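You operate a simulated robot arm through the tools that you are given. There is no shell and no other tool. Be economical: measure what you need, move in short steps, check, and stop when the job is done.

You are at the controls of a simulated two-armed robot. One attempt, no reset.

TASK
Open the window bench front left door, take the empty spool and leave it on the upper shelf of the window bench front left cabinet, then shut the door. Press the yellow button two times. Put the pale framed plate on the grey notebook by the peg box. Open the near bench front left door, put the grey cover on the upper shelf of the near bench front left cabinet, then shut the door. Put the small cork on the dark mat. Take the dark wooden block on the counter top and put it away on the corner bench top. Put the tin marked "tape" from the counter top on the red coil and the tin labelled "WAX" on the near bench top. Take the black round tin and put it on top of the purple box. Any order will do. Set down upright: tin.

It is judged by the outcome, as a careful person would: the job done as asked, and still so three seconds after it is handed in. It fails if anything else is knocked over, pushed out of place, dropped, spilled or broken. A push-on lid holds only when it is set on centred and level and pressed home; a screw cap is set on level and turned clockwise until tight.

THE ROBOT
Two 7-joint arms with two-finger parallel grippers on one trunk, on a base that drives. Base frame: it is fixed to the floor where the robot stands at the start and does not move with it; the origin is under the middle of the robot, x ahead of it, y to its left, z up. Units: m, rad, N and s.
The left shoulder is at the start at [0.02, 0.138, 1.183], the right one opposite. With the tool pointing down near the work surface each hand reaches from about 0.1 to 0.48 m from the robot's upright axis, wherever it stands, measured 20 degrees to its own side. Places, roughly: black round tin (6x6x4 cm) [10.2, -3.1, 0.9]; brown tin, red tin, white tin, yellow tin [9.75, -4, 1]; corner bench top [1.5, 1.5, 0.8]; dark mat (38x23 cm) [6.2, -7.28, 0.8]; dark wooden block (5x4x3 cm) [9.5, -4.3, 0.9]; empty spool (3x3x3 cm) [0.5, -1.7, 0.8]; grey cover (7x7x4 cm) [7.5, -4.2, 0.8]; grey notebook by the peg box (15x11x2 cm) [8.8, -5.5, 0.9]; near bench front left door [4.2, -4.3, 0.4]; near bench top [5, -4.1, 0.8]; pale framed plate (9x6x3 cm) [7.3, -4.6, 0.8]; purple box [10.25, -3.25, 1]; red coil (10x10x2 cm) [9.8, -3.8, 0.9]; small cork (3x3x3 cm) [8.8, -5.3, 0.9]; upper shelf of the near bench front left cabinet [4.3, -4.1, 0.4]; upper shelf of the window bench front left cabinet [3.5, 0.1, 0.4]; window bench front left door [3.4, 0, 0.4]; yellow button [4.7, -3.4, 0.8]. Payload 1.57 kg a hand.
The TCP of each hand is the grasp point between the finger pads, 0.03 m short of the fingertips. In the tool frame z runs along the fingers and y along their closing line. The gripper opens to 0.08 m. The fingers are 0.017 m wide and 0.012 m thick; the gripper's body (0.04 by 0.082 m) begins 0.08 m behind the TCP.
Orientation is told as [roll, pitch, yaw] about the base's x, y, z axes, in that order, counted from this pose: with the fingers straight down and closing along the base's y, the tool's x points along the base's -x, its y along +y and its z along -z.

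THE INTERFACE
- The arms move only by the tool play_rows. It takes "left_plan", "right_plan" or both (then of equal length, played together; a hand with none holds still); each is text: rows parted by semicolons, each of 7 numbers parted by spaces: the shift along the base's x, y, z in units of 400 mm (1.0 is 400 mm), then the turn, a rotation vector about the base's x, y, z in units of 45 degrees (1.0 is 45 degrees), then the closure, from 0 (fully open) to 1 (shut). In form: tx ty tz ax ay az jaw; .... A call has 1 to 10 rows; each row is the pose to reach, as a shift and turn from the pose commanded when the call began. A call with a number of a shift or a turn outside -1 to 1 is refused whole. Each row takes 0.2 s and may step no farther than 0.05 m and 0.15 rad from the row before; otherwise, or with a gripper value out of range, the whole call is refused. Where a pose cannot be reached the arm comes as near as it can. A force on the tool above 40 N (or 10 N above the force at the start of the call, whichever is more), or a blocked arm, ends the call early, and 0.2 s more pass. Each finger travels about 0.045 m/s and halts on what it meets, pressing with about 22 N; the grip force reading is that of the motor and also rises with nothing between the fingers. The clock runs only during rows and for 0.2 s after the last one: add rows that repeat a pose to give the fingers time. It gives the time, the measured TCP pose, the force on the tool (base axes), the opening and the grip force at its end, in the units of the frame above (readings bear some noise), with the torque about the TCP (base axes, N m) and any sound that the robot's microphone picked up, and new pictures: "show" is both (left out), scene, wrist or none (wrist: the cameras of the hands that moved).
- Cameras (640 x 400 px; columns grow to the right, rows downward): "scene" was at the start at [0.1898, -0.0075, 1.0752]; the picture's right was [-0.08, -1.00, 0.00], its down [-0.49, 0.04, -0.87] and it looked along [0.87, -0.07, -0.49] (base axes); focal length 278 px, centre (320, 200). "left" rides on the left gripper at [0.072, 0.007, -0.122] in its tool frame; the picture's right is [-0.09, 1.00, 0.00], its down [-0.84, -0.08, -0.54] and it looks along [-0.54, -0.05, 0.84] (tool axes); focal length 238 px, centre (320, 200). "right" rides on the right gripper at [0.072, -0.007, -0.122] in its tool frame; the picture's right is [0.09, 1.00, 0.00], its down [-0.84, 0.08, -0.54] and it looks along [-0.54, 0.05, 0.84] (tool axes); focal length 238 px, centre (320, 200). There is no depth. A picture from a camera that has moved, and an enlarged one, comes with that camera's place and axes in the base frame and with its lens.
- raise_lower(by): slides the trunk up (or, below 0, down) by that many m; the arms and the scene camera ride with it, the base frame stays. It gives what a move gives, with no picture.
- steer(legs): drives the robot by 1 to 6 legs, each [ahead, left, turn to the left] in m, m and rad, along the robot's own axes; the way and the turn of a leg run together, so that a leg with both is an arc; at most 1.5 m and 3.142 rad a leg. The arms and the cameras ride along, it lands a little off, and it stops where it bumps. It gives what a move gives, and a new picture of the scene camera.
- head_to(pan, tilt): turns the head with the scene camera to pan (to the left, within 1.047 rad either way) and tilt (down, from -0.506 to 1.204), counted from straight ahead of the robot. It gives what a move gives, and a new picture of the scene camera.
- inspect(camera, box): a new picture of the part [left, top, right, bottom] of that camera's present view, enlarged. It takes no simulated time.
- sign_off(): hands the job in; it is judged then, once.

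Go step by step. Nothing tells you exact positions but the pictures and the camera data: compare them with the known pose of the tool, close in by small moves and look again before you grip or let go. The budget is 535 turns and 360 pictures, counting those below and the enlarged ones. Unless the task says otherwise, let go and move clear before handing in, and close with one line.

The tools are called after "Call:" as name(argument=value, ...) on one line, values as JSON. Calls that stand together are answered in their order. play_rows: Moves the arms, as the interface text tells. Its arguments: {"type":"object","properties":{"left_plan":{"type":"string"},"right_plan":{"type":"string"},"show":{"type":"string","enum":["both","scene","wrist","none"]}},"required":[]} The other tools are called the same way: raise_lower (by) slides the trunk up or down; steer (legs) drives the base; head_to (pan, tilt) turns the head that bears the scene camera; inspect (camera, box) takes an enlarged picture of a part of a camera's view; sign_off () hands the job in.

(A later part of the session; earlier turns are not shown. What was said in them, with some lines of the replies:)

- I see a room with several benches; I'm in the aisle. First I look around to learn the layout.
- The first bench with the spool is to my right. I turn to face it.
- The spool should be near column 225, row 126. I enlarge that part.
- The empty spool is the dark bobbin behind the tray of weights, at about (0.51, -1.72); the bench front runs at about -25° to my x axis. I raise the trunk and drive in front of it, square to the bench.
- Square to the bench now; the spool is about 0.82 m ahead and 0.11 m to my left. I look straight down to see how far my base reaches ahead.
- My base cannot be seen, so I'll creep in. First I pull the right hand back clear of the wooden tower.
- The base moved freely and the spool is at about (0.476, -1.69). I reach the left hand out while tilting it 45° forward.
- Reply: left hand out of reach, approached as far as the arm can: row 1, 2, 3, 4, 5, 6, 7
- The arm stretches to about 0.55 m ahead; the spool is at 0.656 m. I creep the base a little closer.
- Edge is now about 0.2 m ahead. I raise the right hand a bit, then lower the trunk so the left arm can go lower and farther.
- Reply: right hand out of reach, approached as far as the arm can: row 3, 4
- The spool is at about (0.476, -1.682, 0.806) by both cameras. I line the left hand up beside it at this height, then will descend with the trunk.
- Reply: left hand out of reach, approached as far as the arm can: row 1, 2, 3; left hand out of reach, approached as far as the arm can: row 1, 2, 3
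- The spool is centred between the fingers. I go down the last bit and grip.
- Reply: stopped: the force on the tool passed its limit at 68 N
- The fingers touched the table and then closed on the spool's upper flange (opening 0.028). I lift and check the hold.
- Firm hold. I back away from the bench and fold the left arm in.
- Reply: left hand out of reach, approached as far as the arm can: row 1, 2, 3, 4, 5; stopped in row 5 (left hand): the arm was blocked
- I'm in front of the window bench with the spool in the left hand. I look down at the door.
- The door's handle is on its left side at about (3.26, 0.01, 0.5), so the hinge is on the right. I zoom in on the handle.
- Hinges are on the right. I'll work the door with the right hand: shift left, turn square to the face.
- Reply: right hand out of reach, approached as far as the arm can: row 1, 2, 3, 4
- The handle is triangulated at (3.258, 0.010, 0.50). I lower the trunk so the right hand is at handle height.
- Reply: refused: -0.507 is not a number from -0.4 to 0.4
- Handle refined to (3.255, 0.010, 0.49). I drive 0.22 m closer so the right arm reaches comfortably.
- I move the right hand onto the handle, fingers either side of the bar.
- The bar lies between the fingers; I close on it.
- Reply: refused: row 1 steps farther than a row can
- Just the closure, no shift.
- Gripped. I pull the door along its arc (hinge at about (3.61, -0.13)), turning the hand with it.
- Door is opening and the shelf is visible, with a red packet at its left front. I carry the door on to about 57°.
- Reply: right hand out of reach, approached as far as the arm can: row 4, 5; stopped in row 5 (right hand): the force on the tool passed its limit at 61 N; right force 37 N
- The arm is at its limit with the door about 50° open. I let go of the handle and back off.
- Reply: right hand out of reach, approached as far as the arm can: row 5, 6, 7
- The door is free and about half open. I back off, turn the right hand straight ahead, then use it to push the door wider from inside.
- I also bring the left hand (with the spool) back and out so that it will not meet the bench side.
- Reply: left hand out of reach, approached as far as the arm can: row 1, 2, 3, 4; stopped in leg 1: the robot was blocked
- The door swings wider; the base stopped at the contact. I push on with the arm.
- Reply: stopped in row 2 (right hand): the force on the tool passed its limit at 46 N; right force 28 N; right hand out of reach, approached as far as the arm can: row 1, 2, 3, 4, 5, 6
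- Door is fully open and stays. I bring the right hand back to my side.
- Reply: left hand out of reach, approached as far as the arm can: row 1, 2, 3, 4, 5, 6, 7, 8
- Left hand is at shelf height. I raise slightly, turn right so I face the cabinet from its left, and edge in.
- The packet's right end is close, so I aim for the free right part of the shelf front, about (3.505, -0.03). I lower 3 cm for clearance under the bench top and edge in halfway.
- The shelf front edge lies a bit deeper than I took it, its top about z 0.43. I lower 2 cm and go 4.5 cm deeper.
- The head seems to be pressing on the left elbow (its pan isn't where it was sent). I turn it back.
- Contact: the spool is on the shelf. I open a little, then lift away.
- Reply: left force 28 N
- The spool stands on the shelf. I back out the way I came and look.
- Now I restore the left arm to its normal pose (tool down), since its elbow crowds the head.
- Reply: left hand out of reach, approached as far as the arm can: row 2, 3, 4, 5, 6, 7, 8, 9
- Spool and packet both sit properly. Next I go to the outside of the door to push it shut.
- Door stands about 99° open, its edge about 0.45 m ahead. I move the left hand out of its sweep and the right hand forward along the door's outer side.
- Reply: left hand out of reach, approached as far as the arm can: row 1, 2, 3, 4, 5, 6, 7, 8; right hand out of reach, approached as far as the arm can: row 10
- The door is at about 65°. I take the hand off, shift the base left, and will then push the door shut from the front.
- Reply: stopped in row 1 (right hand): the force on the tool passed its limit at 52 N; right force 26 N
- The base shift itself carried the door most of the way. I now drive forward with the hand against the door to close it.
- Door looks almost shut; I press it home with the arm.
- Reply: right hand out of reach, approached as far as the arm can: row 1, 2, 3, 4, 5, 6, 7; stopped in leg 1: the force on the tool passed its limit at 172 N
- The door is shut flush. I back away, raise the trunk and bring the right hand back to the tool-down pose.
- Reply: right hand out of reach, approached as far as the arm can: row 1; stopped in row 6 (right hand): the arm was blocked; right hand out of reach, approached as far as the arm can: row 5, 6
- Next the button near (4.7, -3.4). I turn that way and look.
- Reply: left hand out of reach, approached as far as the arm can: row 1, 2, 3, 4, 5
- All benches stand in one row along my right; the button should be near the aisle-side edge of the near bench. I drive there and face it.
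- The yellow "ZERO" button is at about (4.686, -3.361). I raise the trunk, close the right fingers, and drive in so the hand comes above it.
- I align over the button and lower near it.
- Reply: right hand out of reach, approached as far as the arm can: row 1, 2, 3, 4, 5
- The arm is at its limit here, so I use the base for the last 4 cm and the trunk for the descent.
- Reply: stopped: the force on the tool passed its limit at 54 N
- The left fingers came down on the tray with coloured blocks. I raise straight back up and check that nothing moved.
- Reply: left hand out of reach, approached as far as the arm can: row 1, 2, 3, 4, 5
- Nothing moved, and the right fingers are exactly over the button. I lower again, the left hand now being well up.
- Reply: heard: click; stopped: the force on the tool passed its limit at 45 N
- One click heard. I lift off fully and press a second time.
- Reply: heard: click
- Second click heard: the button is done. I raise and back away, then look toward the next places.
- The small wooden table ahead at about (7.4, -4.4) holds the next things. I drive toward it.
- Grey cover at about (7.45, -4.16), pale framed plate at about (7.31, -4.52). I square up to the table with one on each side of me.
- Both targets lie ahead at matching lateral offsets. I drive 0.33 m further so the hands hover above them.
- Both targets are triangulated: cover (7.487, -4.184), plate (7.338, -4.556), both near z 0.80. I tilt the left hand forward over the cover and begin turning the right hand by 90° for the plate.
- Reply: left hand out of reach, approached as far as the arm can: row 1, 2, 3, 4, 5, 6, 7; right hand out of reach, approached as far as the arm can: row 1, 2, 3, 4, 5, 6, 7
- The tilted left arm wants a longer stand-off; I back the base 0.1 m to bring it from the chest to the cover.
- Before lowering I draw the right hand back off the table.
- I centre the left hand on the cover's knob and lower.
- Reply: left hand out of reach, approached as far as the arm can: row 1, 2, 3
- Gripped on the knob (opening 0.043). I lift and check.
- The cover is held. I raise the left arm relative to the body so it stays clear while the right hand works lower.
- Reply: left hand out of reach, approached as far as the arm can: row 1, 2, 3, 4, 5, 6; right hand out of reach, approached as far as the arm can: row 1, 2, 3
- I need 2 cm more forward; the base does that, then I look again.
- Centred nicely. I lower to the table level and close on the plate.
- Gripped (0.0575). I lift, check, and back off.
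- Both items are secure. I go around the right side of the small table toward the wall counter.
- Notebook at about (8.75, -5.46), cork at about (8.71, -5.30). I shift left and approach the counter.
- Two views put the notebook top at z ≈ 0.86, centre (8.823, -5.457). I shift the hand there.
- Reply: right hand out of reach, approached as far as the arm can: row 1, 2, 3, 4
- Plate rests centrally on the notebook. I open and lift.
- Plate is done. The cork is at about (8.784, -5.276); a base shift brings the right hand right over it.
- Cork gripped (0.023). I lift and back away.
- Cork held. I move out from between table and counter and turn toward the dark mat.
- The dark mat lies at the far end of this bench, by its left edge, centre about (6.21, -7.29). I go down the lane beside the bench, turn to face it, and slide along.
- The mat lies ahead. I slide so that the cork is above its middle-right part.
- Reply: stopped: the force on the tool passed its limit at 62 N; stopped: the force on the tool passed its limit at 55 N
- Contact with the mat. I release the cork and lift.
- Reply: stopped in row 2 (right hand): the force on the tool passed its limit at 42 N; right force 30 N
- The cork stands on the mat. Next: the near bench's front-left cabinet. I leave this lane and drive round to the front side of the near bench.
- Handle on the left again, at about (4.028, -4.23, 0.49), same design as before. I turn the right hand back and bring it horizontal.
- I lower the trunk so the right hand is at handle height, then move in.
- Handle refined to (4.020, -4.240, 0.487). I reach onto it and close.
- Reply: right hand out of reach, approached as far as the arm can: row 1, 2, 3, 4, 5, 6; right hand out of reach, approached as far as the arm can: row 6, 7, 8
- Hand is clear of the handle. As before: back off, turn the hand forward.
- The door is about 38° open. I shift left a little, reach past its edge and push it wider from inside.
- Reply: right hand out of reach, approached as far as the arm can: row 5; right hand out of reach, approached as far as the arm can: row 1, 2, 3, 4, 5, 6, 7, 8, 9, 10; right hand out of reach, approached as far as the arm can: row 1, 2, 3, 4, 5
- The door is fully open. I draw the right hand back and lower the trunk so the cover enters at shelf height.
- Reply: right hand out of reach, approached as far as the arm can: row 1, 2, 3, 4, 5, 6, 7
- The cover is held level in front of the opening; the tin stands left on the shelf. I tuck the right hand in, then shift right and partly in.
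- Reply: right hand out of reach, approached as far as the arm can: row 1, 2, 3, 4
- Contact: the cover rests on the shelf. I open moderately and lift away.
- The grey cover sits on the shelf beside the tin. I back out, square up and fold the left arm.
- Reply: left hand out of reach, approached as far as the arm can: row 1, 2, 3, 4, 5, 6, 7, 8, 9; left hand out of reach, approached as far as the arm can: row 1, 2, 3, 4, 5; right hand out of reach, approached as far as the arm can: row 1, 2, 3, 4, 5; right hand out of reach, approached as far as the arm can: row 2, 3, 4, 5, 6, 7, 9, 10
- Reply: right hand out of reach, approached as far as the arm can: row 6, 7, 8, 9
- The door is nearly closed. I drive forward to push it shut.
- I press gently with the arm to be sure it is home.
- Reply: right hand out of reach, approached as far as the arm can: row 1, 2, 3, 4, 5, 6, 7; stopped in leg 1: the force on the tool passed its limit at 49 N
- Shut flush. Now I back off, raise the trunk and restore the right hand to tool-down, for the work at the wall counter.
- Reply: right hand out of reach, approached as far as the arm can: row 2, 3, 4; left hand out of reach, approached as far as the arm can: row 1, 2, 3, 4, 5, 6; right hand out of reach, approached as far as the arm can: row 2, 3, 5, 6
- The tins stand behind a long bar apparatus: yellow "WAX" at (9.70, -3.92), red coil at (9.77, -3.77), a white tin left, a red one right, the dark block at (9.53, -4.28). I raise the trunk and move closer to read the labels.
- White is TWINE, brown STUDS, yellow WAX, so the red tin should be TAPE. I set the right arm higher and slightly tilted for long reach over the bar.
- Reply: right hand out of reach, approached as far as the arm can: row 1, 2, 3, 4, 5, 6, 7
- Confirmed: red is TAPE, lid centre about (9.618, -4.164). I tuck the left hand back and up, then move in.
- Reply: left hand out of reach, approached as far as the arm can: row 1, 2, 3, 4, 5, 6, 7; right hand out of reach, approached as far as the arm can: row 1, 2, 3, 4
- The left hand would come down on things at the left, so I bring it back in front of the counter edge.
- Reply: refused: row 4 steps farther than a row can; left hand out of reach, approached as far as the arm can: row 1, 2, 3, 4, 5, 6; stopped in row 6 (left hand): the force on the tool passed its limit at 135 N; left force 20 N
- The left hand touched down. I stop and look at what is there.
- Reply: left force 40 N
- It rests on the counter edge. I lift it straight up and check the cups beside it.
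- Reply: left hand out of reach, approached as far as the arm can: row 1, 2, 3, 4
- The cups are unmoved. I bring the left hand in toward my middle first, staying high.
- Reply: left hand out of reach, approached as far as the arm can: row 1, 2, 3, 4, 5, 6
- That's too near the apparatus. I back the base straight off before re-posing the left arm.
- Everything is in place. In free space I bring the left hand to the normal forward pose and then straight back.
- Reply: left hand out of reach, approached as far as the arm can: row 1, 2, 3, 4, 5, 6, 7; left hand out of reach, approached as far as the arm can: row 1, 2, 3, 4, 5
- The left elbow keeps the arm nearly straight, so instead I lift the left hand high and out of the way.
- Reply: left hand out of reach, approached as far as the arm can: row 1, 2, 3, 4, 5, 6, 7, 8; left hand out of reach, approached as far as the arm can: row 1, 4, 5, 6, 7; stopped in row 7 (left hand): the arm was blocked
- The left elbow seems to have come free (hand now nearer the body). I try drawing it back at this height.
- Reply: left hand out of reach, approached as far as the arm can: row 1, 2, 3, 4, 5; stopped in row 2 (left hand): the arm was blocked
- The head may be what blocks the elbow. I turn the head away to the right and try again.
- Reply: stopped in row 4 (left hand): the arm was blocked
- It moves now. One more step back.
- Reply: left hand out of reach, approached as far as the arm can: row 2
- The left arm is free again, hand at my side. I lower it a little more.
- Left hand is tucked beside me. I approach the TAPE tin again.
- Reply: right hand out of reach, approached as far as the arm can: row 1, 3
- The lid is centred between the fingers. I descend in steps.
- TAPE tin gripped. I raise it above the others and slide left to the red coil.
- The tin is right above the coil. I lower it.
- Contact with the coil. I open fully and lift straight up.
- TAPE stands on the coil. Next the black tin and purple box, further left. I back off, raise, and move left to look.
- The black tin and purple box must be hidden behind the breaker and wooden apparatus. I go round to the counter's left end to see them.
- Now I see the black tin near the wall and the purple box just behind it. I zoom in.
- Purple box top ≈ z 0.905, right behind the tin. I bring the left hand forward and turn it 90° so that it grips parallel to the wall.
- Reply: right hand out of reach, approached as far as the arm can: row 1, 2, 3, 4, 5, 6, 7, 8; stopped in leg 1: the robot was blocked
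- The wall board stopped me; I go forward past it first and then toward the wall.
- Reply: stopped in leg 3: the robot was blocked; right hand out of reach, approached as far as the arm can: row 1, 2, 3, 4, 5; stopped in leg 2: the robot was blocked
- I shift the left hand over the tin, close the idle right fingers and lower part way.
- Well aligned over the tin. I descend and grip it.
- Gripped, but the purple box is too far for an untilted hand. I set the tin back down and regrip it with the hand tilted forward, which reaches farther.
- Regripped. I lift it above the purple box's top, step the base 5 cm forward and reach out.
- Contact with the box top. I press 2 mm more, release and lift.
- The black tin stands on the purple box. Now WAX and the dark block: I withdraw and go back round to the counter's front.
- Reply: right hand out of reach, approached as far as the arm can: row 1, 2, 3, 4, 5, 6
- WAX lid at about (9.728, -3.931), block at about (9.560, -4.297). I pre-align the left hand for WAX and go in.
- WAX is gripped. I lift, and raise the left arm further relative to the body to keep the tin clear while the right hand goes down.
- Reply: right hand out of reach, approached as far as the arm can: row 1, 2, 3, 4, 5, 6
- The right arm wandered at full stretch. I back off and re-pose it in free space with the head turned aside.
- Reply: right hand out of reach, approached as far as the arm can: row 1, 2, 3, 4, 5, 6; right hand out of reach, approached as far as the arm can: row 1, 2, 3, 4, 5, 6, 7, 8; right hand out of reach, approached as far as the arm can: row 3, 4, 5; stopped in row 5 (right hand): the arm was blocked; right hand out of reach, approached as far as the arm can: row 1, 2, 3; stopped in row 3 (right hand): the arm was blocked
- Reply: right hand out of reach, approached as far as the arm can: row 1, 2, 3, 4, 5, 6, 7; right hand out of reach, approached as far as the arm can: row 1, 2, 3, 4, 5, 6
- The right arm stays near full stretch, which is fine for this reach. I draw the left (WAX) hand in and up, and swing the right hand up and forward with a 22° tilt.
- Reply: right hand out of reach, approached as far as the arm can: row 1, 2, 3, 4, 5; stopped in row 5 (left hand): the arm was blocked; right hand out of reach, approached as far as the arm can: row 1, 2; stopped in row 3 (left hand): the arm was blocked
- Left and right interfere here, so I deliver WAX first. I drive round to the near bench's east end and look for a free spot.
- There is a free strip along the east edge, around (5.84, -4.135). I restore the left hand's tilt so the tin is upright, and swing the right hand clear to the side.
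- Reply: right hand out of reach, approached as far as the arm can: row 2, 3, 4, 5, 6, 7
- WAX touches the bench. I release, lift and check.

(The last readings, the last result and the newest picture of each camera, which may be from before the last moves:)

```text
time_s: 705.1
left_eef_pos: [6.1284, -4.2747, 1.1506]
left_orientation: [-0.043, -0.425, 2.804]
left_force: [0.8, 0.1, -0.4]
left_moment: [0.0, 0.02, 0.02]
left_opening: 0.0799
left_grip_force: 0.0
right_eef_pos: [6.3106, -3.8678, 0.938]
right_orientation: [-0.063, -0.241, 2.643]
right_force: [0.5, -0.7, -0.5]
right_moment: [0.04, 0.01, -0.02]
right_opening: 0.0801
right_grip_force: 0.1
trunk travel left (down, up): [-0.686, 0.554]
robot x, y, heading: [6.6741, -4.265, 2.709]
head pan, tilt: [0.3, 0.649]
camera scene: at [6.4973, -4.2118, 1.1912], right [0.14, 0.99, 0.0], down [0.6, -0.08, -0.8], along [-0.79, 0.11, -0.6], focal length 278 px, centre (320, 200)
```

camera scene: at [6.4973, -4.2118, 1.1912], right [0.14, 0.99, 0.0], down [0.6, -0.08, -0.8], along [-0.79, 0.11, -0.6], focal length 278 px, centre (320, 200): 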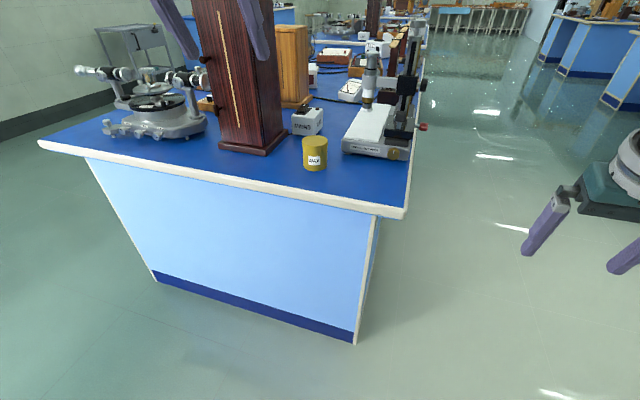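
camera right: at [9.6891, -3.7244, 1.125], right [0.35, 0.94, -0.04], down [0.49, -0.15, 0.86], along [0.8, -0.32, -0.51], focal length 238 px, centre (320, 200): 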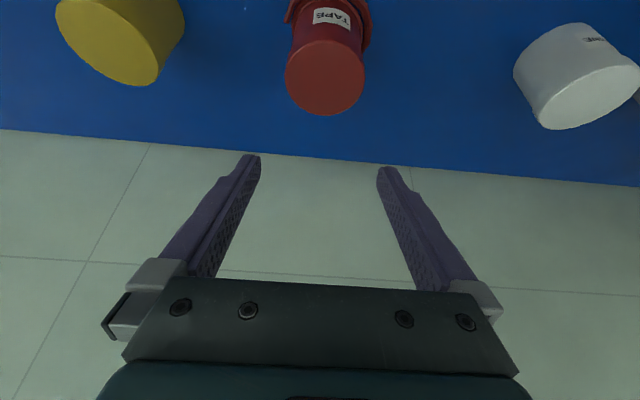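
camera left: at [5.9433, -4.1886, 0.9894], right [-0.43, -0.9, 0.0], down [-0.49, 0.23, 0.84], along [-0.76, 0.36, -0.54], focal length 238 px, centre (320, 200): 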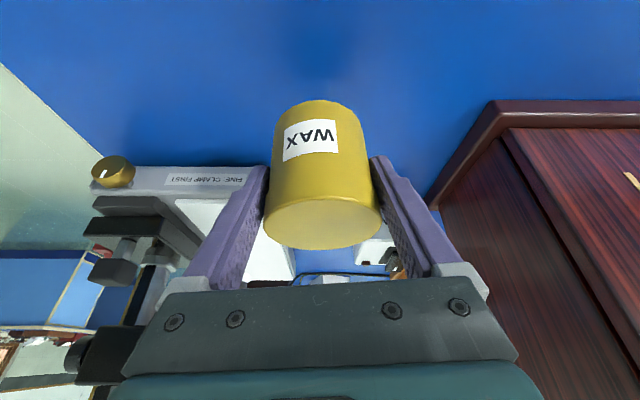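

WAX stands on the near bench. Now the block, with the left hand. I swing the right hand out to my side so it won't interfere.

Call:
play_rows(right_plan="0.08 0.08 0 0 0 0 0; 0.16 0.16 0 0 0 0 0; 0.24 0.24 0 0 0 0 0; 0.33 0.32 0 0 0 0 0; 0.41 0.4 0 0 0 0 0; 0.49 0.46 0 0 0 0 0", show="none")

Call:
play_rows(right_plan="0.1 0 0 0 0 0 0; 0.2 -0.01 0 0 0 0 0; 0.3 -0.02 0 0 0 0 0; 0.4 -0.04 0 0 0 0 0; 0.5 -0.06 0 0 0 0 0; 0.6 -0.08 0 0 0 0 0; 0.7 -0.1 0 0 0 0 0", show="none")

```text
time_s: 706.5
left_eef_pos: [6.1281, -4.2753, 1.1505]
left_orientation: [-0.042, -0.425, 2.802]
left_force: [0.5, 0.7, 0.4]
left_moment: [0.02, -0.02, 0.0]
left_opening: 0.0802
left_grip_force: 0.1
right_eef_pos: [6.3862, -3.7929, 0.8762]
right_orientation: [-0.167, -0.266, 2.566]
right_force: [0.8, -0.2, 0.3]
right_moment: [0.01, -0.03, 0.0]
right_opening: 0.08
right_grip_force: 0.0
right hand out of reach, approached as far as the arm can: row 1, 2, 3, 4, 5, 6
trunk travel left (down, up): [-0.686, 0.554]
robot x, y, heading: [6.6743, -4.2645, 2.71]
head pan, tilt: [0.3, 0.649]
```

```text
time_s: 708.1
left_eef_pos: [6.1291, -4.2751, 1.1502]
left_orientation: [-0.043, -0.423, 2.803]
left_force: [0.1, 0.3, -0.3]
left_moment: [-0.01, 0.03, -0.01]
left_opening: 0.0803
left_grip_force: 0.1
right_eef_pos: [6.5846, -3.8003, 0.7264]
right_orientation: [-0.244, -0.278, 2.553]
right_force: [0.0, -0.2, 0.5]
right_moment: [0.01, 0.03, -0.01]
right_opening: 0.0801
right_grip_force: 0.0
right hand out of reach, approached as far as the arm can: row 1, 2, 3, 4, 5, 6, 7
trunk travel left (down, up): [-0.686, 0.554]
robot x, y, heading: [6.6756, -4.2694, 2.707]
head pan, tilt: [0.3, 0.649]
```

I return to the counter, approaching turned a bit to the right so that the left arm leads and the right hand stays clear.

Call:
head_to(pan=0.5, tilt=0.75)

Call:
steer(legs=[[0, -1.5, 0], [0, 0, 3.12], [1.5, 0, 0], [0.08, -0.354, 0], [0, 0, -0.6]])

```text
time_s: 708.9
left_eef_pos: [6.1282, -4.2751, 1.1504]
left_orientation: [-0.041, -0.423, 2.805]
left_force: [-0.3, 0.4, -0.4]
left_moment: [-0.02, -0.04, 0.0]
left_opening: 0.08
left_grip_force: 0.1
right_eef_pos: [6.5813, -3.798, 0.7255]
right_orientation: [-0.246, -0.279, 2.554]
right_force: [-0.2, -0.5, -0.4]
right_moment: [-0.01, 0.03, 0.02]
right_opening: 0.0799
right_grip_force: 0.1
trunk travel left (down, up): [-0.686, 0.554]
robot x, y, heading: [6.673, -4.2633, 2.708]
head pan, tilt: [0.499, 0.75]
camera scene: at [6.5006, -4.2288, 1.1827], right [-0.06, 1.0, 0.0], down [0.68, 0.04, -0.73], along [-0.73, -0.05, -0.68], focal length 278 px, centre (320, 200)
```

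scene: 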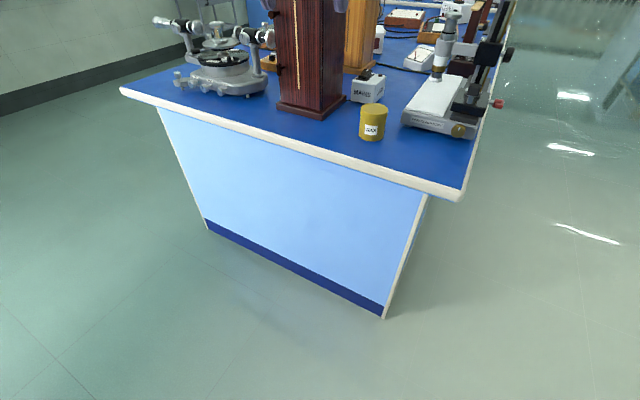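

```text
time_s: 734.1
left_eef_pos: [9.0055, -4.2138, 1.1515]
left_orientation: [-0.042, -0.424, -0.954]
left_force: [-0.3, -0.2, -0.2]
left_moment: [-0.02, -0.01, 0.01]
left_opening: 0.0801
left_grip_force: 0.1
right_eef_pos: [8.3604, -4.3384, 0.7263]
right_orientation: [-0.246, -0.279, -1.204]
right_force: [-0.1, -0.4, -1.2]
right_moment: [-0.02, 0.01, 0.01]
right_opening: 0.0799
right_grip_force: 0.1
trunk travel left (down, up): [-0.686, 0.554]
robot x, y, heading: [8.5552, -3.9082, -1.056]
head pan, tilt: [0.499, 0.75]
camera scene: at [8.6735, -4.0365, 1.1827], right [-0.53, -0.85, 0.0], down [-0.58, 0.36, -0.73], along [0.62, -0.38, -0.68], focal length 278 px, centre (320, 200)
```

scene: 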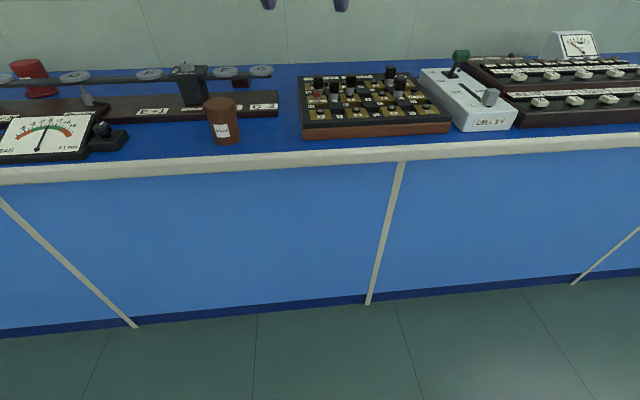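

Call:
play_rows(left_plan="0.057 0.07 0.02 0.013 0.027 0.13 0; 0.114 0.14 0.04 0.027 0.055 0.26 0; 0.17 0.21 0.06 0.04 0.08 0.39 0; 0.227 0.28 0.08 0.054 0.11 0.52 0; 0.284 0.35 0.1 0.067 0.137 0.637 0; 0.284 0.35 0.1 0.067 0.137 0.637 0", show="none")

Call:
steer(legs=[[0.356, 0.236, 0]])

```text
time_s: 735.5
left_eef_pos: [9.1193, -4.0722, 1.1904]
left_orientation: [-0.071, -0.308, -0.441]
left_force: [0.0, 0.5, -0.8]
left_moment: [-0.02, -0.01, 0.0]
left_opening: 0.0799
left_grip_force: 0.1
right_eef_pos: [8.3597, -4.3401, 0.7262]
right_orientation: [-0.246, -0.279, -1.205]
right_force: [-0.3, -0.8, 0.0]
right_moment: [-0.01, 0.06, 0.02]
right_opening: 0.08
right_grip_force: 0.1
trunk travel left (down, up): [-0.686, 0.554]
robot x, y, heading: [8.5528, -3.906, -1.052]
head pan, tilt: [0.499, 0.75]
```

```text
time_s: 738.1
left_eef_pos: [9.5012, -4.2651, 1.1908]
left_orientation: [-0.072, -0.31, -0.439]
left_force: [-0.1, 0.2, 0.3]
left_moment: [-0.01, 0.04, -0.01]
left_opening: 0.0801
left_grip_force: 0.2
right_eef_pos: [8.7437, -4.5331, 0.7255]
right_orientation: [-0.247, -0.278, -1.201]
right_force: [-1.4, 0.5, -0.9]
right_moment: [0.0, 0.02, 0.02]
right_opening: 0.0801
right_grip_force: 0.0
trunk travel left (down, up): [-0.686, 0.554]
robot x, y, heading: [8.9377, -4.0951, -1.05]
head pan, tilt: [0.499, 0.75]
camera scene: at [9.0562, -4.2293, 1.1827], right [-0.52, -0.85, 0.0], down [-0.58, 0.36, -0.73], along [0.62, -0.38, -0.68], focal length 278 px, centre (320, 200)
```

scene: 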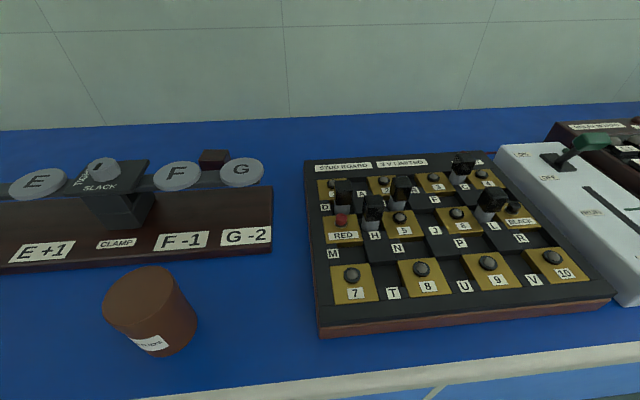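

Call:
steer(legs=[[0.047, 0.032, 0]])

Call:
play_rows(left_plan="0 0 0 0.04 -0.02 -0.01 0; 0 0 0 0.08 -0.04 -0.015 0", show="none")

Call:
raise_lower(by=-0.21)

Call:
play_rows(left_plan="0 0 0 0 0 0 0", show="wrist")

```text
time_s: 739.1
left_eef_pos: [9.5527, -4.2897, 1.1918]
left_orientation: [-0.072, -0.309, -0.44]
left_force: [0.7, 0.2, -0.8]
left_moment: [0.01, -0.02, 0.01]
left_opening: 0.0798
left_grip_force: 0.1
right_eef_pos: [8.7942, -4.5584, 0.7247]
right_orientation: [-0.245, -0.276, -1.199]
right_force: [-0.4, 0.2, -0.6]
right_moment: [-0.02, 0.01, -0.01]
right_opening: 0.08
right_grip_force: 0.1
trunk travel left (down, up): [-0.686, 0.554]
robot x, y, heading: [8.986, -4.1224, -1.045]
head pan, tilt: [0.499, 0.75]
camera scene: at [9.1073, -4.2546, 1.1827], right [-0.52, -0.85, 0.0], down [-0.58, 0.36, -0.73], along [0.62, -0.38, -0.68], focal length 278 px, centre (320, 200)
```

scene: 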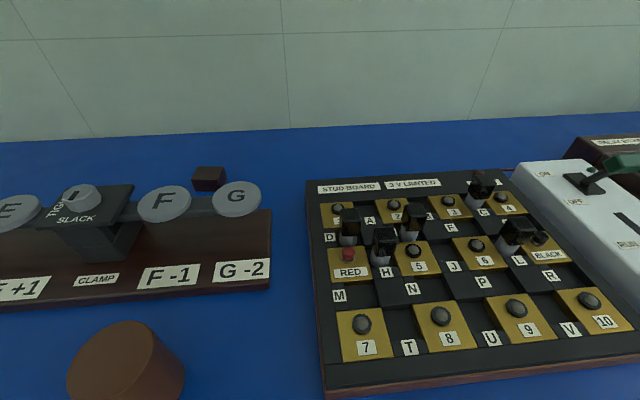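

```text
time_s: 739.7
left_eef_pos: [9.5522, -4.2887, 1.1909]
left_orientation: [0.001, -0.307, -0.474]
left_force: [0.0, 0.0, 0.0]
left_moment: [0.01, -0.05, -0.01]
left_opening: 0.0796
left_grip_force: 0.1
right_eef_pos: [8.7935, -4.558, 0.7259]
right_orientation: [-0.247, -0.278, -1.202]
right_force: [0.3, 0.0, 0.3]
right_moment: [0.0, 0.0, 0.01]
right_opening: 0.0801
right_grip_force: 0.0
trunk travel left (down, up): [-0.686, 0.554]
robot x, y, heading: [8.9847, -4.1215, -1.044]
head pan, tilt: [0.499, 0.75]
```

```text
time_s: 742.0
left_eef_pos: [9.5521, -4.2894, 0.9807]
left_orientation: [0.002, -0.308, -0.473]
left_force: [-0.7, -0.5, -0.6]
left_moment: [0.06, 0.01, 0.01]
left_opening: 0.0801
left_grip_force: 0.1
right_eef_pos: [8.795, -4.559, 0.5164]
right_orientation: [-0.245, -0.278, -1.2]
right_force: [-0.3, -0.3, -0.4]
right_moment: [0.0, 0.0, -0.01]
right_opening: 0.0799
right_grip_force: 0.1
trunk travel left (down, up): [-0.476, 0.764]
robot x, y, heading: [8.9854, -4.1242, -1.05]
head pan, tilt: [0.499, 0.75]
```

```text
time_s: 742.4
left_eef_pos: [9.5534, -4.2892, 0.9811]
left_orientation: [0.002, -0.31, -0.472]
left_force: [-0.1, 0.9, 0.5]
left_moment: [0.01, 0.03, 0.0]
left_opening: 0.0801
left_grip_force: 0.1
right_eef_pos: [8.7953, -4.5587, 0.5153]
right_orientation: [-0.247, -0.279, -1.201]
right_force: [0.0, 0.4, 0.1]
right_moment: [-0.01, -0.02, 0.01]
right_opening: 0.08
right_grip_force: 0.1
trunk travel left (down, up): [-0.476, 0.764]
robot x, y, heading: [8.9899, -4.1253, -1.053]
head pan, tilt: [0.499, 0.75]
camera left: at [9.461, -4.2369, 1.0749], right [0.53, 0.85, 0.03], down [0.53, -0.36, 0.77], along [0.66, -0.39, -0.64], focal length 238 px, centre (320, 200)
```

left: 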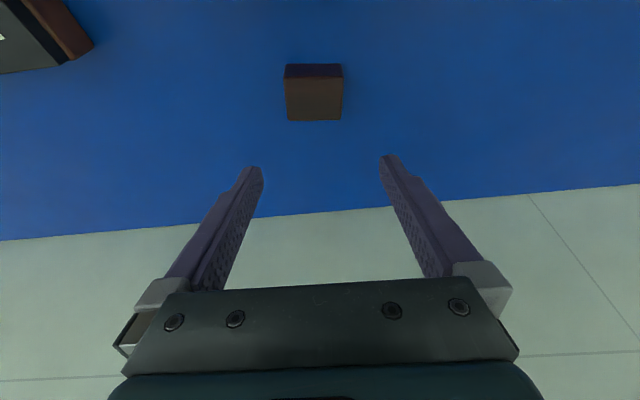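

The block is centred between the fingers, with good clearance to the bar. I descend and grip.

Call:
raise_lower(by=-0.09)

Call:
play_rows(left_plan="0 0 0 0 0 0 0.2; 0 0 0 0 0 0 0.5; 0 0 0 0 0 0 1; 0 0 0 0 0 0 1; 0 0 0 0 0 0 1", show="wrist")

```text
time_s: 743.6
left_eef_pos: [9.5519, -4.2889, 0.8925]
left_orientation: [-0.001, -0.313, -0.472]
left_force: [0.6, 0.2, 1.1]
left_moment: [-0.04, 0.02, 0.01]
left_opening: 0.0803
left_grip_force: 0.0
right_eef_pos: [8.7922, -4.5571, 0.4266]
right_orientation: [-0.248, -0.278, -1.2]
right_force: [0.6, -0.3, -0.3]
right_moment: [0.03, 0.02, -0.03]
right_opening: 0.0799
right_grip_force: 0.1
trunk travel left (down, up): [-0.386, 0.854]
robot x, y, heading: [8.9876, -4.1207, -1.05]
head pan, tilt: [0.499, 0.75]
```

```text
time_s: 744.8
left_eef_pos: [9.5518, -4.2883, 0.893]
left_orientation: [-0.001, -0.316, -0.472]
left_force: [0.8, 0.7, 0.1]
left_moment: [-0.03, 0.0, -0.01]
left_opening: 0.0495
left_grip_force: 21.7
right_eef_pos: [8.7926, -4.5568, 0.4248]
right_orientation: [-0.247, -0.276, -1.201]
right_force: [-0.1, 0.2, 0.8]
right_moment: [0.01, 0.0, 0.0]
right_opening: 0.0799
right_grip_force: 0.1
trunk travel left (down, up): [-0.386, 0.854]
robot x, y, heading: [8.9913, -4.1254, -1.047]
head pan, tilt: [0.499, 0.75]
camera left: at [9.4602, -4.2362, 0.9867], right [0.53, 0.85, 0.03], down [0.53, -0.35, 0.77], along [0.66, -0.4, -0.63], focal length 238 px, centre (320, 200)
```

left: 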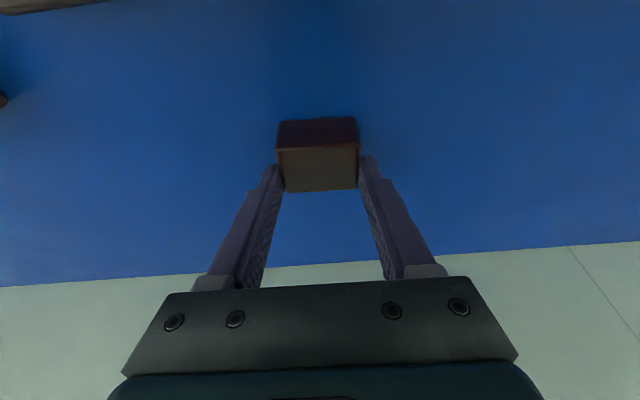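

Block gripped. I lift it, back out, and drive across the room toward the corner bench.

Call:
raise_lower(by=0.3)

Call:
steer(legs=[[-0.371, -0.254, 0], [0, 0, -2.55], [1.5, 0, 0], [1.5, 0, 0], [1.5, 0, 0], [1.5, 0, 0]])

```text
time_s: 747.8
left_eef_pos: [9.5528, -4.2897, 1.1915]
left_orientation: [0.002, -0.309, -0.472]
left_force: [-0.4, -0.4, -0.6]
left_moment: [0.01, -0.02, 0.02]
left_opening: 0.0489
left_grip_force: 22.4
right_eef_pos: [8.7946, -4.5602, 0.7251]
right_orientation: [-0.247, -0.277, -1.201]
right_force: [0.0, 0.5, -0.7]
right_moment: [0.01, -0.02, 0.03]
right_opening: 0.08
right_grip_force: 0.1
trunk travel left (down, up): [-0.686, 0.554]
robot x, y, heading: [8.986, -4.1241, -1.045]
head pan, tilt: [0.499, 0.75]
```

```text
time_s: 784.7
left_eef_pos: [2.6322, -1.4531, 1.1903]
left_orientation: [0.002, -0.308, -3.018]
left_force: [-0.1, 0.1, -0.2]
left_moment: [0.02, 0.02, 0.0]
left_opening: 0.0489
left_grip_force: 21.2
right_eef_pos: [3.1091, -0.8049, 0.7251]
right_orientation: [-0.248, -0.277, 2.538]
right_force: [-0.3, -0.3, 0.1]
right_moment: [0.0, -0.01, -0.04]
right_opening: 0.08
right_grip_force: 0.0
trunk travel left (down, up): [-0.686, 0.554]
robot x, y, heading: [3.1895, -1.2744, 2.691]
head pan, tilt: [0.499, 0.75]
camera scene: at [3.019, -1.2327, 1.1827], right [-0.05, 1.0, 0.0], down [0.68, 0.03, -0.73], along [-0.73, -0.03, -0.68], focal length 278 px, centre (320, 200)
```

scene: 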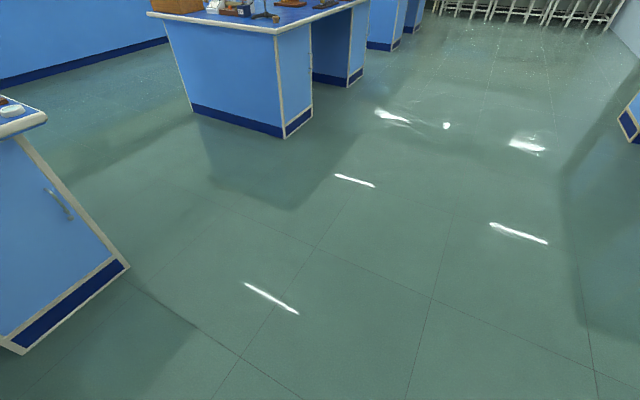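

Call:
steer(legs=[[1.2, 0, 0], [0, 0, -1.591], [0.2, 0.63, 0]])

Call:
head_to(pan=0, tilt=0.6)

```text
time_s: 797.9
left_eef_pos: [1.4635, 0.2685, 1.1906]
left_orientation: [0.003, -0.31, 1.687]
left_force: [-0.2, 0.1, -0.4]
left_moment: [-0.02, -0.01, -0.04]
left_opening: 0.0489
left_grip_force: 22.5
right_eef_pos: [2.1082, -0.2143, 0.726]
right_orientation: [-0.248, -0.278, 0.958]
right_force: [-0.4, -0.2, -0.1]
right_moment: [0.03, -0.01, -0.02]
right_opening: 0.0798
right_grip_force: 0.1
trunk travel left (down, up): [-0.686, 0.554]
robot x, y, heading: [1.6385, -0.2928, 1.109]
head pan, tilt: [0.499, 0.75]
camera scene: at [1.6808, -0.1219, 1.1827], right [1.0, 0.04, 0.0], down [0.03, -0.68, -0.73], along [-0.03, 0.73, -0.68], focal length 278 px, centre (320, 200)
```

scene: 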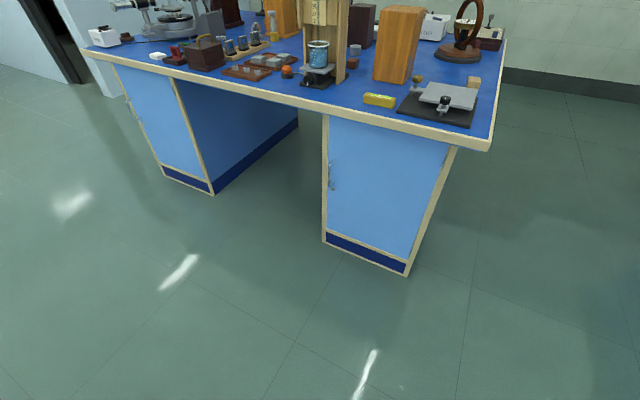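

```text
time_s: 798.8
left_eef_pos: [1.4632, 0.269, 1.191]
left_orientation: [0.002, -0.308, 1.686]
left_force: [0.5, 0.0, -0.4]
left_moment: [-0.01, -0.01, -0.04]
left_opening: 0.0491
left_grip_force: 21.8
right_eef_pos: [2.1085, -0.2149, 0.7261]
right_orientation: [-0.247, -0.278, 0.959]
right_force: [0.0, 0.0, 0.2]
right_moment: [-0.01, -0.02, 0.0]
right_opening: 0.0802
right_grip_force: 0.1
trunk travel left (down, up): [-0.686, 0.554]
robot x, y, heading: [1.6442, -0.2948, 1.114]
head pan, tilt: [0.0, 0.6]
camera scene: at [1.7232, -0.1256, 1.1955], right [0.9, -0.44, 0.0], down [-0.25, -0.51, -0.82], along [0.37, 0.74, -0.57], focal length 278 px, centre (320, 200)
```

scene: 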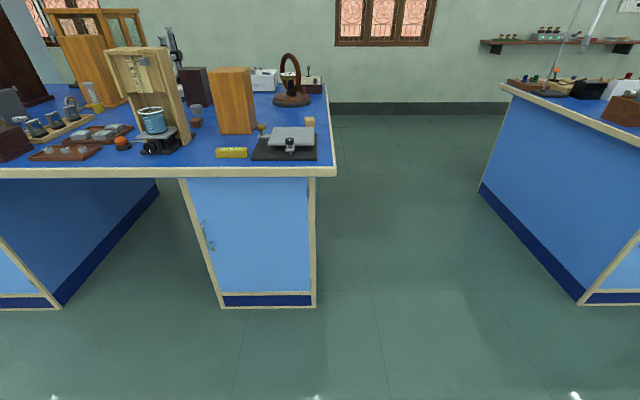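

I choose the free strip at the bench front, about (1.51, 0.87). I turn so the hand squares with the bench, and move over it.

Call:
steer(legs=[[0, 0, -0.58], [0.054, 0.63, 0]])

Call:
head_to(pan=0.55, tilt=0.8)

```text
time_s: 804.0
left_eef_pos: [1.5334, 0.8477, 1.1908]
left_orientation: [0.003, -0.309, 1.095]
left_force: [-0.1, 0.4, -0.4]
left_moment: [0.0, 0.01, -0.01]
left_opening: 0.0489
left_grip_force: 21.8
right_eef_pos: [1.8017, 0.0887, 0.7248]
right_orientation: [-0.248, -0.277, 0.369]
right_force: [0.3, 0.1, 0.5]
right_moment: [0.0, 0.03, -0.02]
right_opening: 0.08
right_grip_force: 0.0
trunk travel left (down, up): [-0.686, 0.554]
robot x, y, heading: [1.366, 0.2834, 0.519]
head pan, tilt: [0.0, 0.6]
camera scene: at [1.5305, 0.3764, 1.1955], right [0.5, -0.87, 0.0], down [-0.49, -0.28, -0.83], along [0.72, 0.41, -0.56], focal length 278 px, centre (320, 200)
```

scene: 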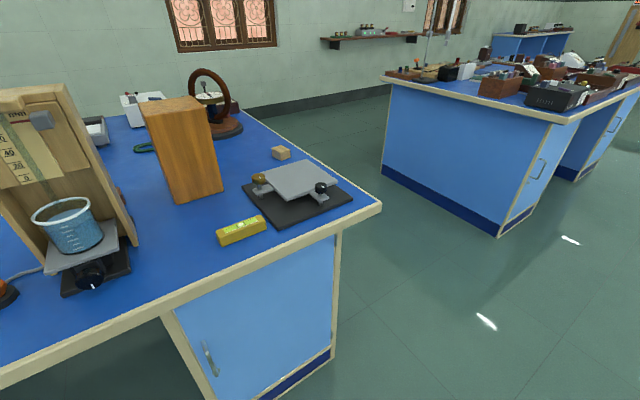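

```text
time_s: 805.0
left_eef_pos: [1.5327, 0.8479, 1.1897]
left_orientation: [0.001, -0.307, 1.096]
left_force: [-0.4, 1.2, -0.8]
left_moment: [0.0, -0.03, -0.01]
left_opening: 0.0489
left_grip_force: 22.0
right_eef_pos: [1.8015, 0.0889, 0.7259]
right_orientation: [-0.249, -0.278, 0.369]
right_force: [-0.3, -0.1, -0.2]
right_moment: [0.0, 0.0, 0.01]
right_opening: 0.0801
right_grip_force: 0.0
trunk travel left (down, up): [-0.686, 0.554]
robot x, y, heading: [1.367, 0.2779, 0.52]
head pan, tilt: [0.55, 0.799]
camera scene: at [1.4926, 0.4032, 1.1787], right [0.88, -0.48, 0.0], down [-0.34, -0.63, -0.7], along [0.34, 0.61, -0.72], focal length 278 px, centre (320, 200)
```

scene: 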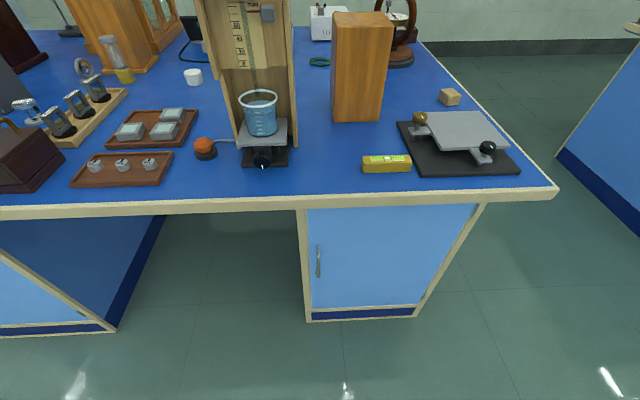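

A better, wider free spot lies between the burner stand and the yellow level, at about (1.735, 0.815). I slide along and then in.

Call:
steer(legs=[[0.107, -0.163, 0], [0.052, 0.034, 0]])

Call:
raise_lower(by=-0.26)

Call:
play_rows(left_plan="0 0 0 0 0 0 1", show="both")

```text
time_s: 807.1
left_eef_pos: [1.7338, 0.8153, 1.1901]
left_orientation: [0.002, -0.308, 1.096]
left_force: [0.6, -0.9, -0.5]
left_moment: [-0.01, 0.0, 0.03]
left_opening: 0.0489
left_grip_force: 22.4
right_eef_pos: [2.0031, 0.0564, 0.7253]
right_orientation: [-0.246, -0.278, 0.368]
right_force: [0.2, -0.7, -0.4]
right_moment: [0.01, -0.01, -0.04]
right_opening: 0.08
right_grip_force: 0.0
trunk travel left (down, up): [-0.686, 0.554]
robot x, y, heading: [1.5695, 0.2506, 0.519]
head pan, tilt: [0.55, 0.799]
camera scene: at [1.6943, 0.3701, 1.1787], right [0.88, -0.48, 0.0], down [-0.34, -0.63, -0.7], along [0.33, 0.61, -0.72], focal length 278 px, centre (320, 200)
```

scene: 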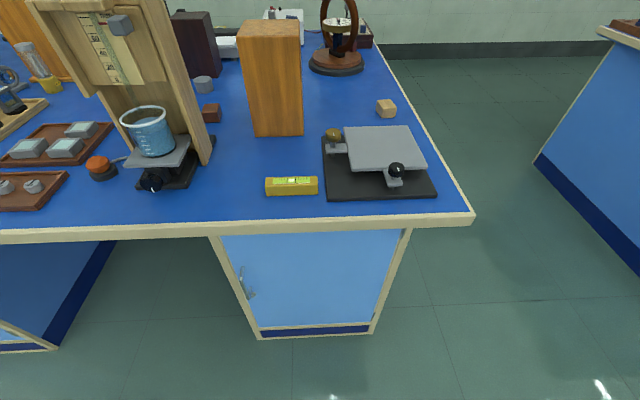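

```text
time_s: 809.8
left_eef_pos: [1.7347, 0.8144, 0.9316]
left_orientation: [0.002, -0.308, 1.096]
left_force: [0.8, 0.3, -0.5]
left_moment: [-0.01, 0.0, 0.03]
left_opening: 0.0493
left_grip_force: 21.9
right_eef_pos: [2.0036, 0.0563, 0.4659]
right_orientation: [-0.247, -0.279, 0.368]
right_force: [0.1, -0.2, 1.8]
right_moment: [0.0, -0.02, 0.0]
right_opening: 0.0803
right_grip_force: 0.0
trunk travel left (down, up): [-0.426, 0.814]
robot x, y, heading: [1.5719, 0.2522, 0.523]
head pan, tilt: [0.55, 0.799]
```

```text
time_s: 810.2
left_eef_pos: [1.7349, 0.8153, 0.9303]
left_orientation: [0.002, -0.309, 1.096]
left_force: [0.6, -0.1, 0.3]
left_moment: [0.01, -0.03, -0.01]
left_opening: 0.049
left_grip_force: 21.9
right_eef_pos: [2.0032, 0.0564, 0.4652]
right_orientation: [-0.249, -0.279, 0.369]
right_force: [-0.5, 0.1, -0.9]
right_moment: [0.0, 0.0, -0.02]
right_opening: 0.0802
right_grip_force: 0.1
trunk travel left (down, up): [-0.426, 0.814]
robot x, y, heading: [1.5696, 0.2508, 0.519]
head pan, tilt: [0.55, 0.799]
camera scene: at [1.6942, 0.37, 0.9187], right [0.88, -0.48, 0.0], down [-0.34, -0.63, -0.7], along [0.33, 0.61, -0.72], focal length 278 px, centre (320, 200)
camera left: at [1.6804, 0.723, 1.0246], right [-0.85, 0.53, 0.03], down [0.36, 0.53, 0.77], along [0.39, 0.66, -0.64], focal length 238 px, centre (320, 200)
```

scene: 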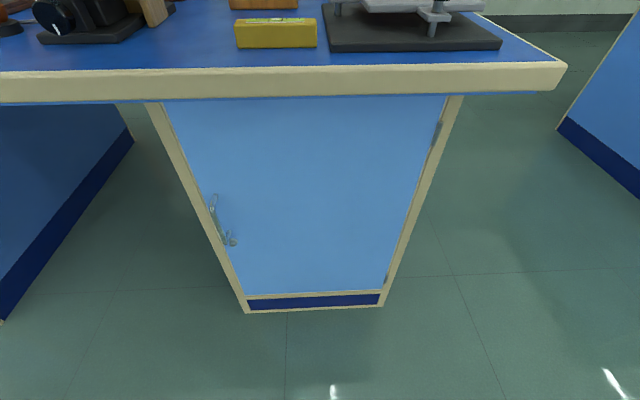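
left: 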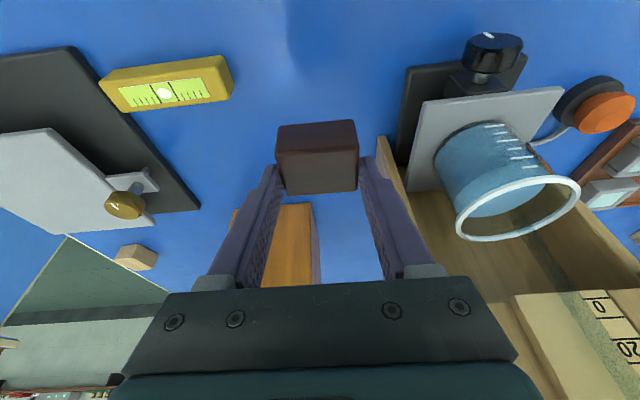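

Call:
raise_lower(by=-0.082)

Call:
raise_lower(by=-0.006)

```text
time_s: 811.4
left_eef_pos: [1.7355, 0.8157, 0.8489]
left_orientation: [0.002, -0.308, 1.096]
left_force: [-0.1, 0.8, 0.4]
left_moment: [0.01, 0.01, -0.02]
left_opening: 0.049
left_grip_force: 22.5
right_eef_pos: [2.0034, 0.0566, 0.3845]
right_orientation: [-0.249, -0.279, 0.368]
right_force: [0.3, 0.8, 0.2]
right_moment: [-0.04, 0.01, 0.01]
right_opening: 0.08
right_grip_force: 0.1
trunk travel left (down, up): [-0.344, 0.896]
robot x, y, heading: [1.5698, 0.2504, 0.521]
head pan, tilt: [0.55, 0.799]
```

```text
time_s: 811.9
left_eef_pos: [1.735, 0.8155, 0.8424]
left_orientation: [0.002, -0.308, 1.096]
left_force: [0.0, -0.4, 1.0]
left_moment: [0.0, -0.01, -0.03]
left_opening: 0.049
left_grip_force: 22.4
right_eef_pos: [2.0042, 0.0561, 0.3786]
right_orientation: [-0.248, -0.277, 0.369]
right_force: [-0.2, 0.8, 0.6]
right_moment: [0.01, -0.05, -0.02]
right_opening: 0.0799
right_grip_force: 0.0
trunk travel left (down, up): [-0.338, 0.902]
robot x, y, heading: [1.5683, 0.2528, 0.518]
head pan, tilt: [0.55, 0.799]
```

Call:
raise_lower(by=-0.005)

Call:
raise_lower(by=-0.004)

```text
time_s: 812.4
left_eef_pos: [1.7354, 0.8178, 0.8396]
left_orientation: [-0.001, -0.312, 1.099]
left_force: [-1.3, -3.3, 19.3]
left_moment: [0.04, -0.05, -0.01]
left_opening: 0.0494
left_grip_force: 22.2
right_eef_pos: [2.0039, 0.0586, 0.3719]
right_orientation: [-0.245, -0.281, 0.368]
right_force: [-0.3, 0.3, -0.4]
right_moment: [0.0, -0.02, 0.0]
right_opening: 0.0801
right_grip_force: 0.1
trunk travel left (down, up): [-0.333, 0.907]
robot x, y, heading: [1.5721, 0.248, 0.516]
head pan, tilt: [0.55, 0.799]
```

```text
time_s: 813.0
left_eef_pos: [1.7344, 0.8177, 0.8346]
left_orientation: [0.001, -0.31, 1.098]
left_force: [0.2, 0.0, 17.2]
left_moment: [0.15, -0.11, 0.02]
left_opening: 0.049
left_grip_force: 22.2
right_eef_pos: [2.0048, 0.0596, 0.3695]
right_orientation: [-0.246, -0.279, 0.369]
right_force: [-0.3, -0.4, 0.3]
right_moment: [-0.01, 0.03, -0.01]
right_opening: 0.08
right_grip_force: 0.0
trunk travel left (down, up): [-0.329, 0.911]
robot x, y, heading: [1.5681, 0.25, 0.52]
head pan, tilt: [0.55, 0.799]
```

The block rests on the bench. I release with moderate opening and lift.

Call:
play_rows(left_plan="0 0 0 0 0 0 0.3; 0 0 0 0 0 0 0.15; 0 0 0 0 0 0 0.15; 0 0 0 0 0 0 0.15", show="none")

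Call:
raise_lower(by=0.3)

Call:
steer(legs=[[-0.28, -0.19, 0]])

```text
time_s: 814.0
left_eef_pos: [1.7354, 0.8157, 0.8335]
left_orientation: [0.003, -0.307, 1.096]
left_force: [0.0, 0.1, -1.1]
left_moment: [-0.01, 0.01, 0.0]
left_opening: 0.068
left_grip_force: 0.2
right_eef_pos: [2.0039, 0.0555, 0.3696]
right_orientation: [-0.247, -0.277, 0.369]
right_force: [1.2, -0.4, 0.9]
right_moment: [0.01, 0.02, 0.0]
right_opening: 0.0802
right_grip_force: 0.1
trunk travel left (down, up): [-0.329, 0.911]
robot x, y, heading: [1.5681, 0.2476, 0.519]
head pan, tilt: [0.55, 0.799]
```

```text
time_s: 817.0
left_eef_pos: [1.7346, 0.8158, 1.1338]
left_orientation: [0.004, -0.308, 1.097]
left_force: [0.4, 0.1, 0.2]
left_moment: [-0.01, -0.02, 0.04]
left_opening: 0.068
left_grip_force: 0.0
right_eef_pos: [2.003, 0.0558, 0.6683]
right_orientation: [-0.247, -0.277, 0.367]
right_force: [-0.4, 0.8, -0.3]
right_moment: [0.01, 0.0, -0.01]
right_opening: 0.0799
right_grip_force: 0.0
trunk travel left (down, up): [-0.629, 0.611]
robot x, y, heading: [1.5675, 0.2501, 0.518]
head pan, tilt: [0.55, 0.799]
```

```text
time_s: 819.2
left_eef_pos: [1.5879, 0.5126, 1.1344]
left_orientation: [0.002, -0.308, 1.098]
left_force: [-0.2, 0.0, -0.1]
left_moment: [0.01, 0.0, 0.04]
left_opening: 0.0679
left_grip_force: 0.1
right_eef_pos: [1.856, -0.2466, 0.6682]
right_orientation: [-0.247, -0.277, 0.371]
right_force: [0.0, -0.9, -0.5]
right_moment: [0.01, 0.03, -0.02]
right_opening: 0.08
right_grip_force: 0.1
trunk travel left (down, up): [-0.629, 0.611]
robot x, y, heading: [1.4212, -0.0554, 0.52]
head pan, tilt: [0.55, 0.799]
camera scene: at [1.5474, 0.0673, 1.1216], right [0.88, -0.48, 0.0], down [-0.34, -0.63, -0.7], along [0.33, 0.61, -0.72], focal length 278 px, centre (320, 200)
```

scene: 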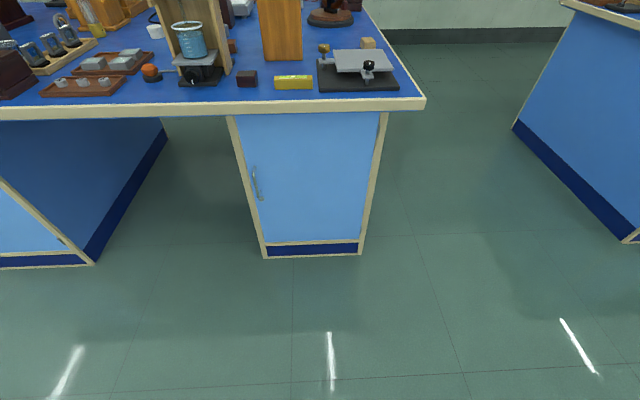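

All the pieces are in place: block on the corner bench, WAX on the near bench, TAPE on the coil, black tin on the purple box, cork on the mat, plate on the notebook, spool and cover in their shut cabinets, button pressed twice. Both hands are empty and clear, so I hand in.

Call:
sign_off()

```text
The job is handed in.
```

I finished every part of the job and handed it in. I placed each item where you asked, shut both cabinet doors, and heard two clicks from the yellow button.
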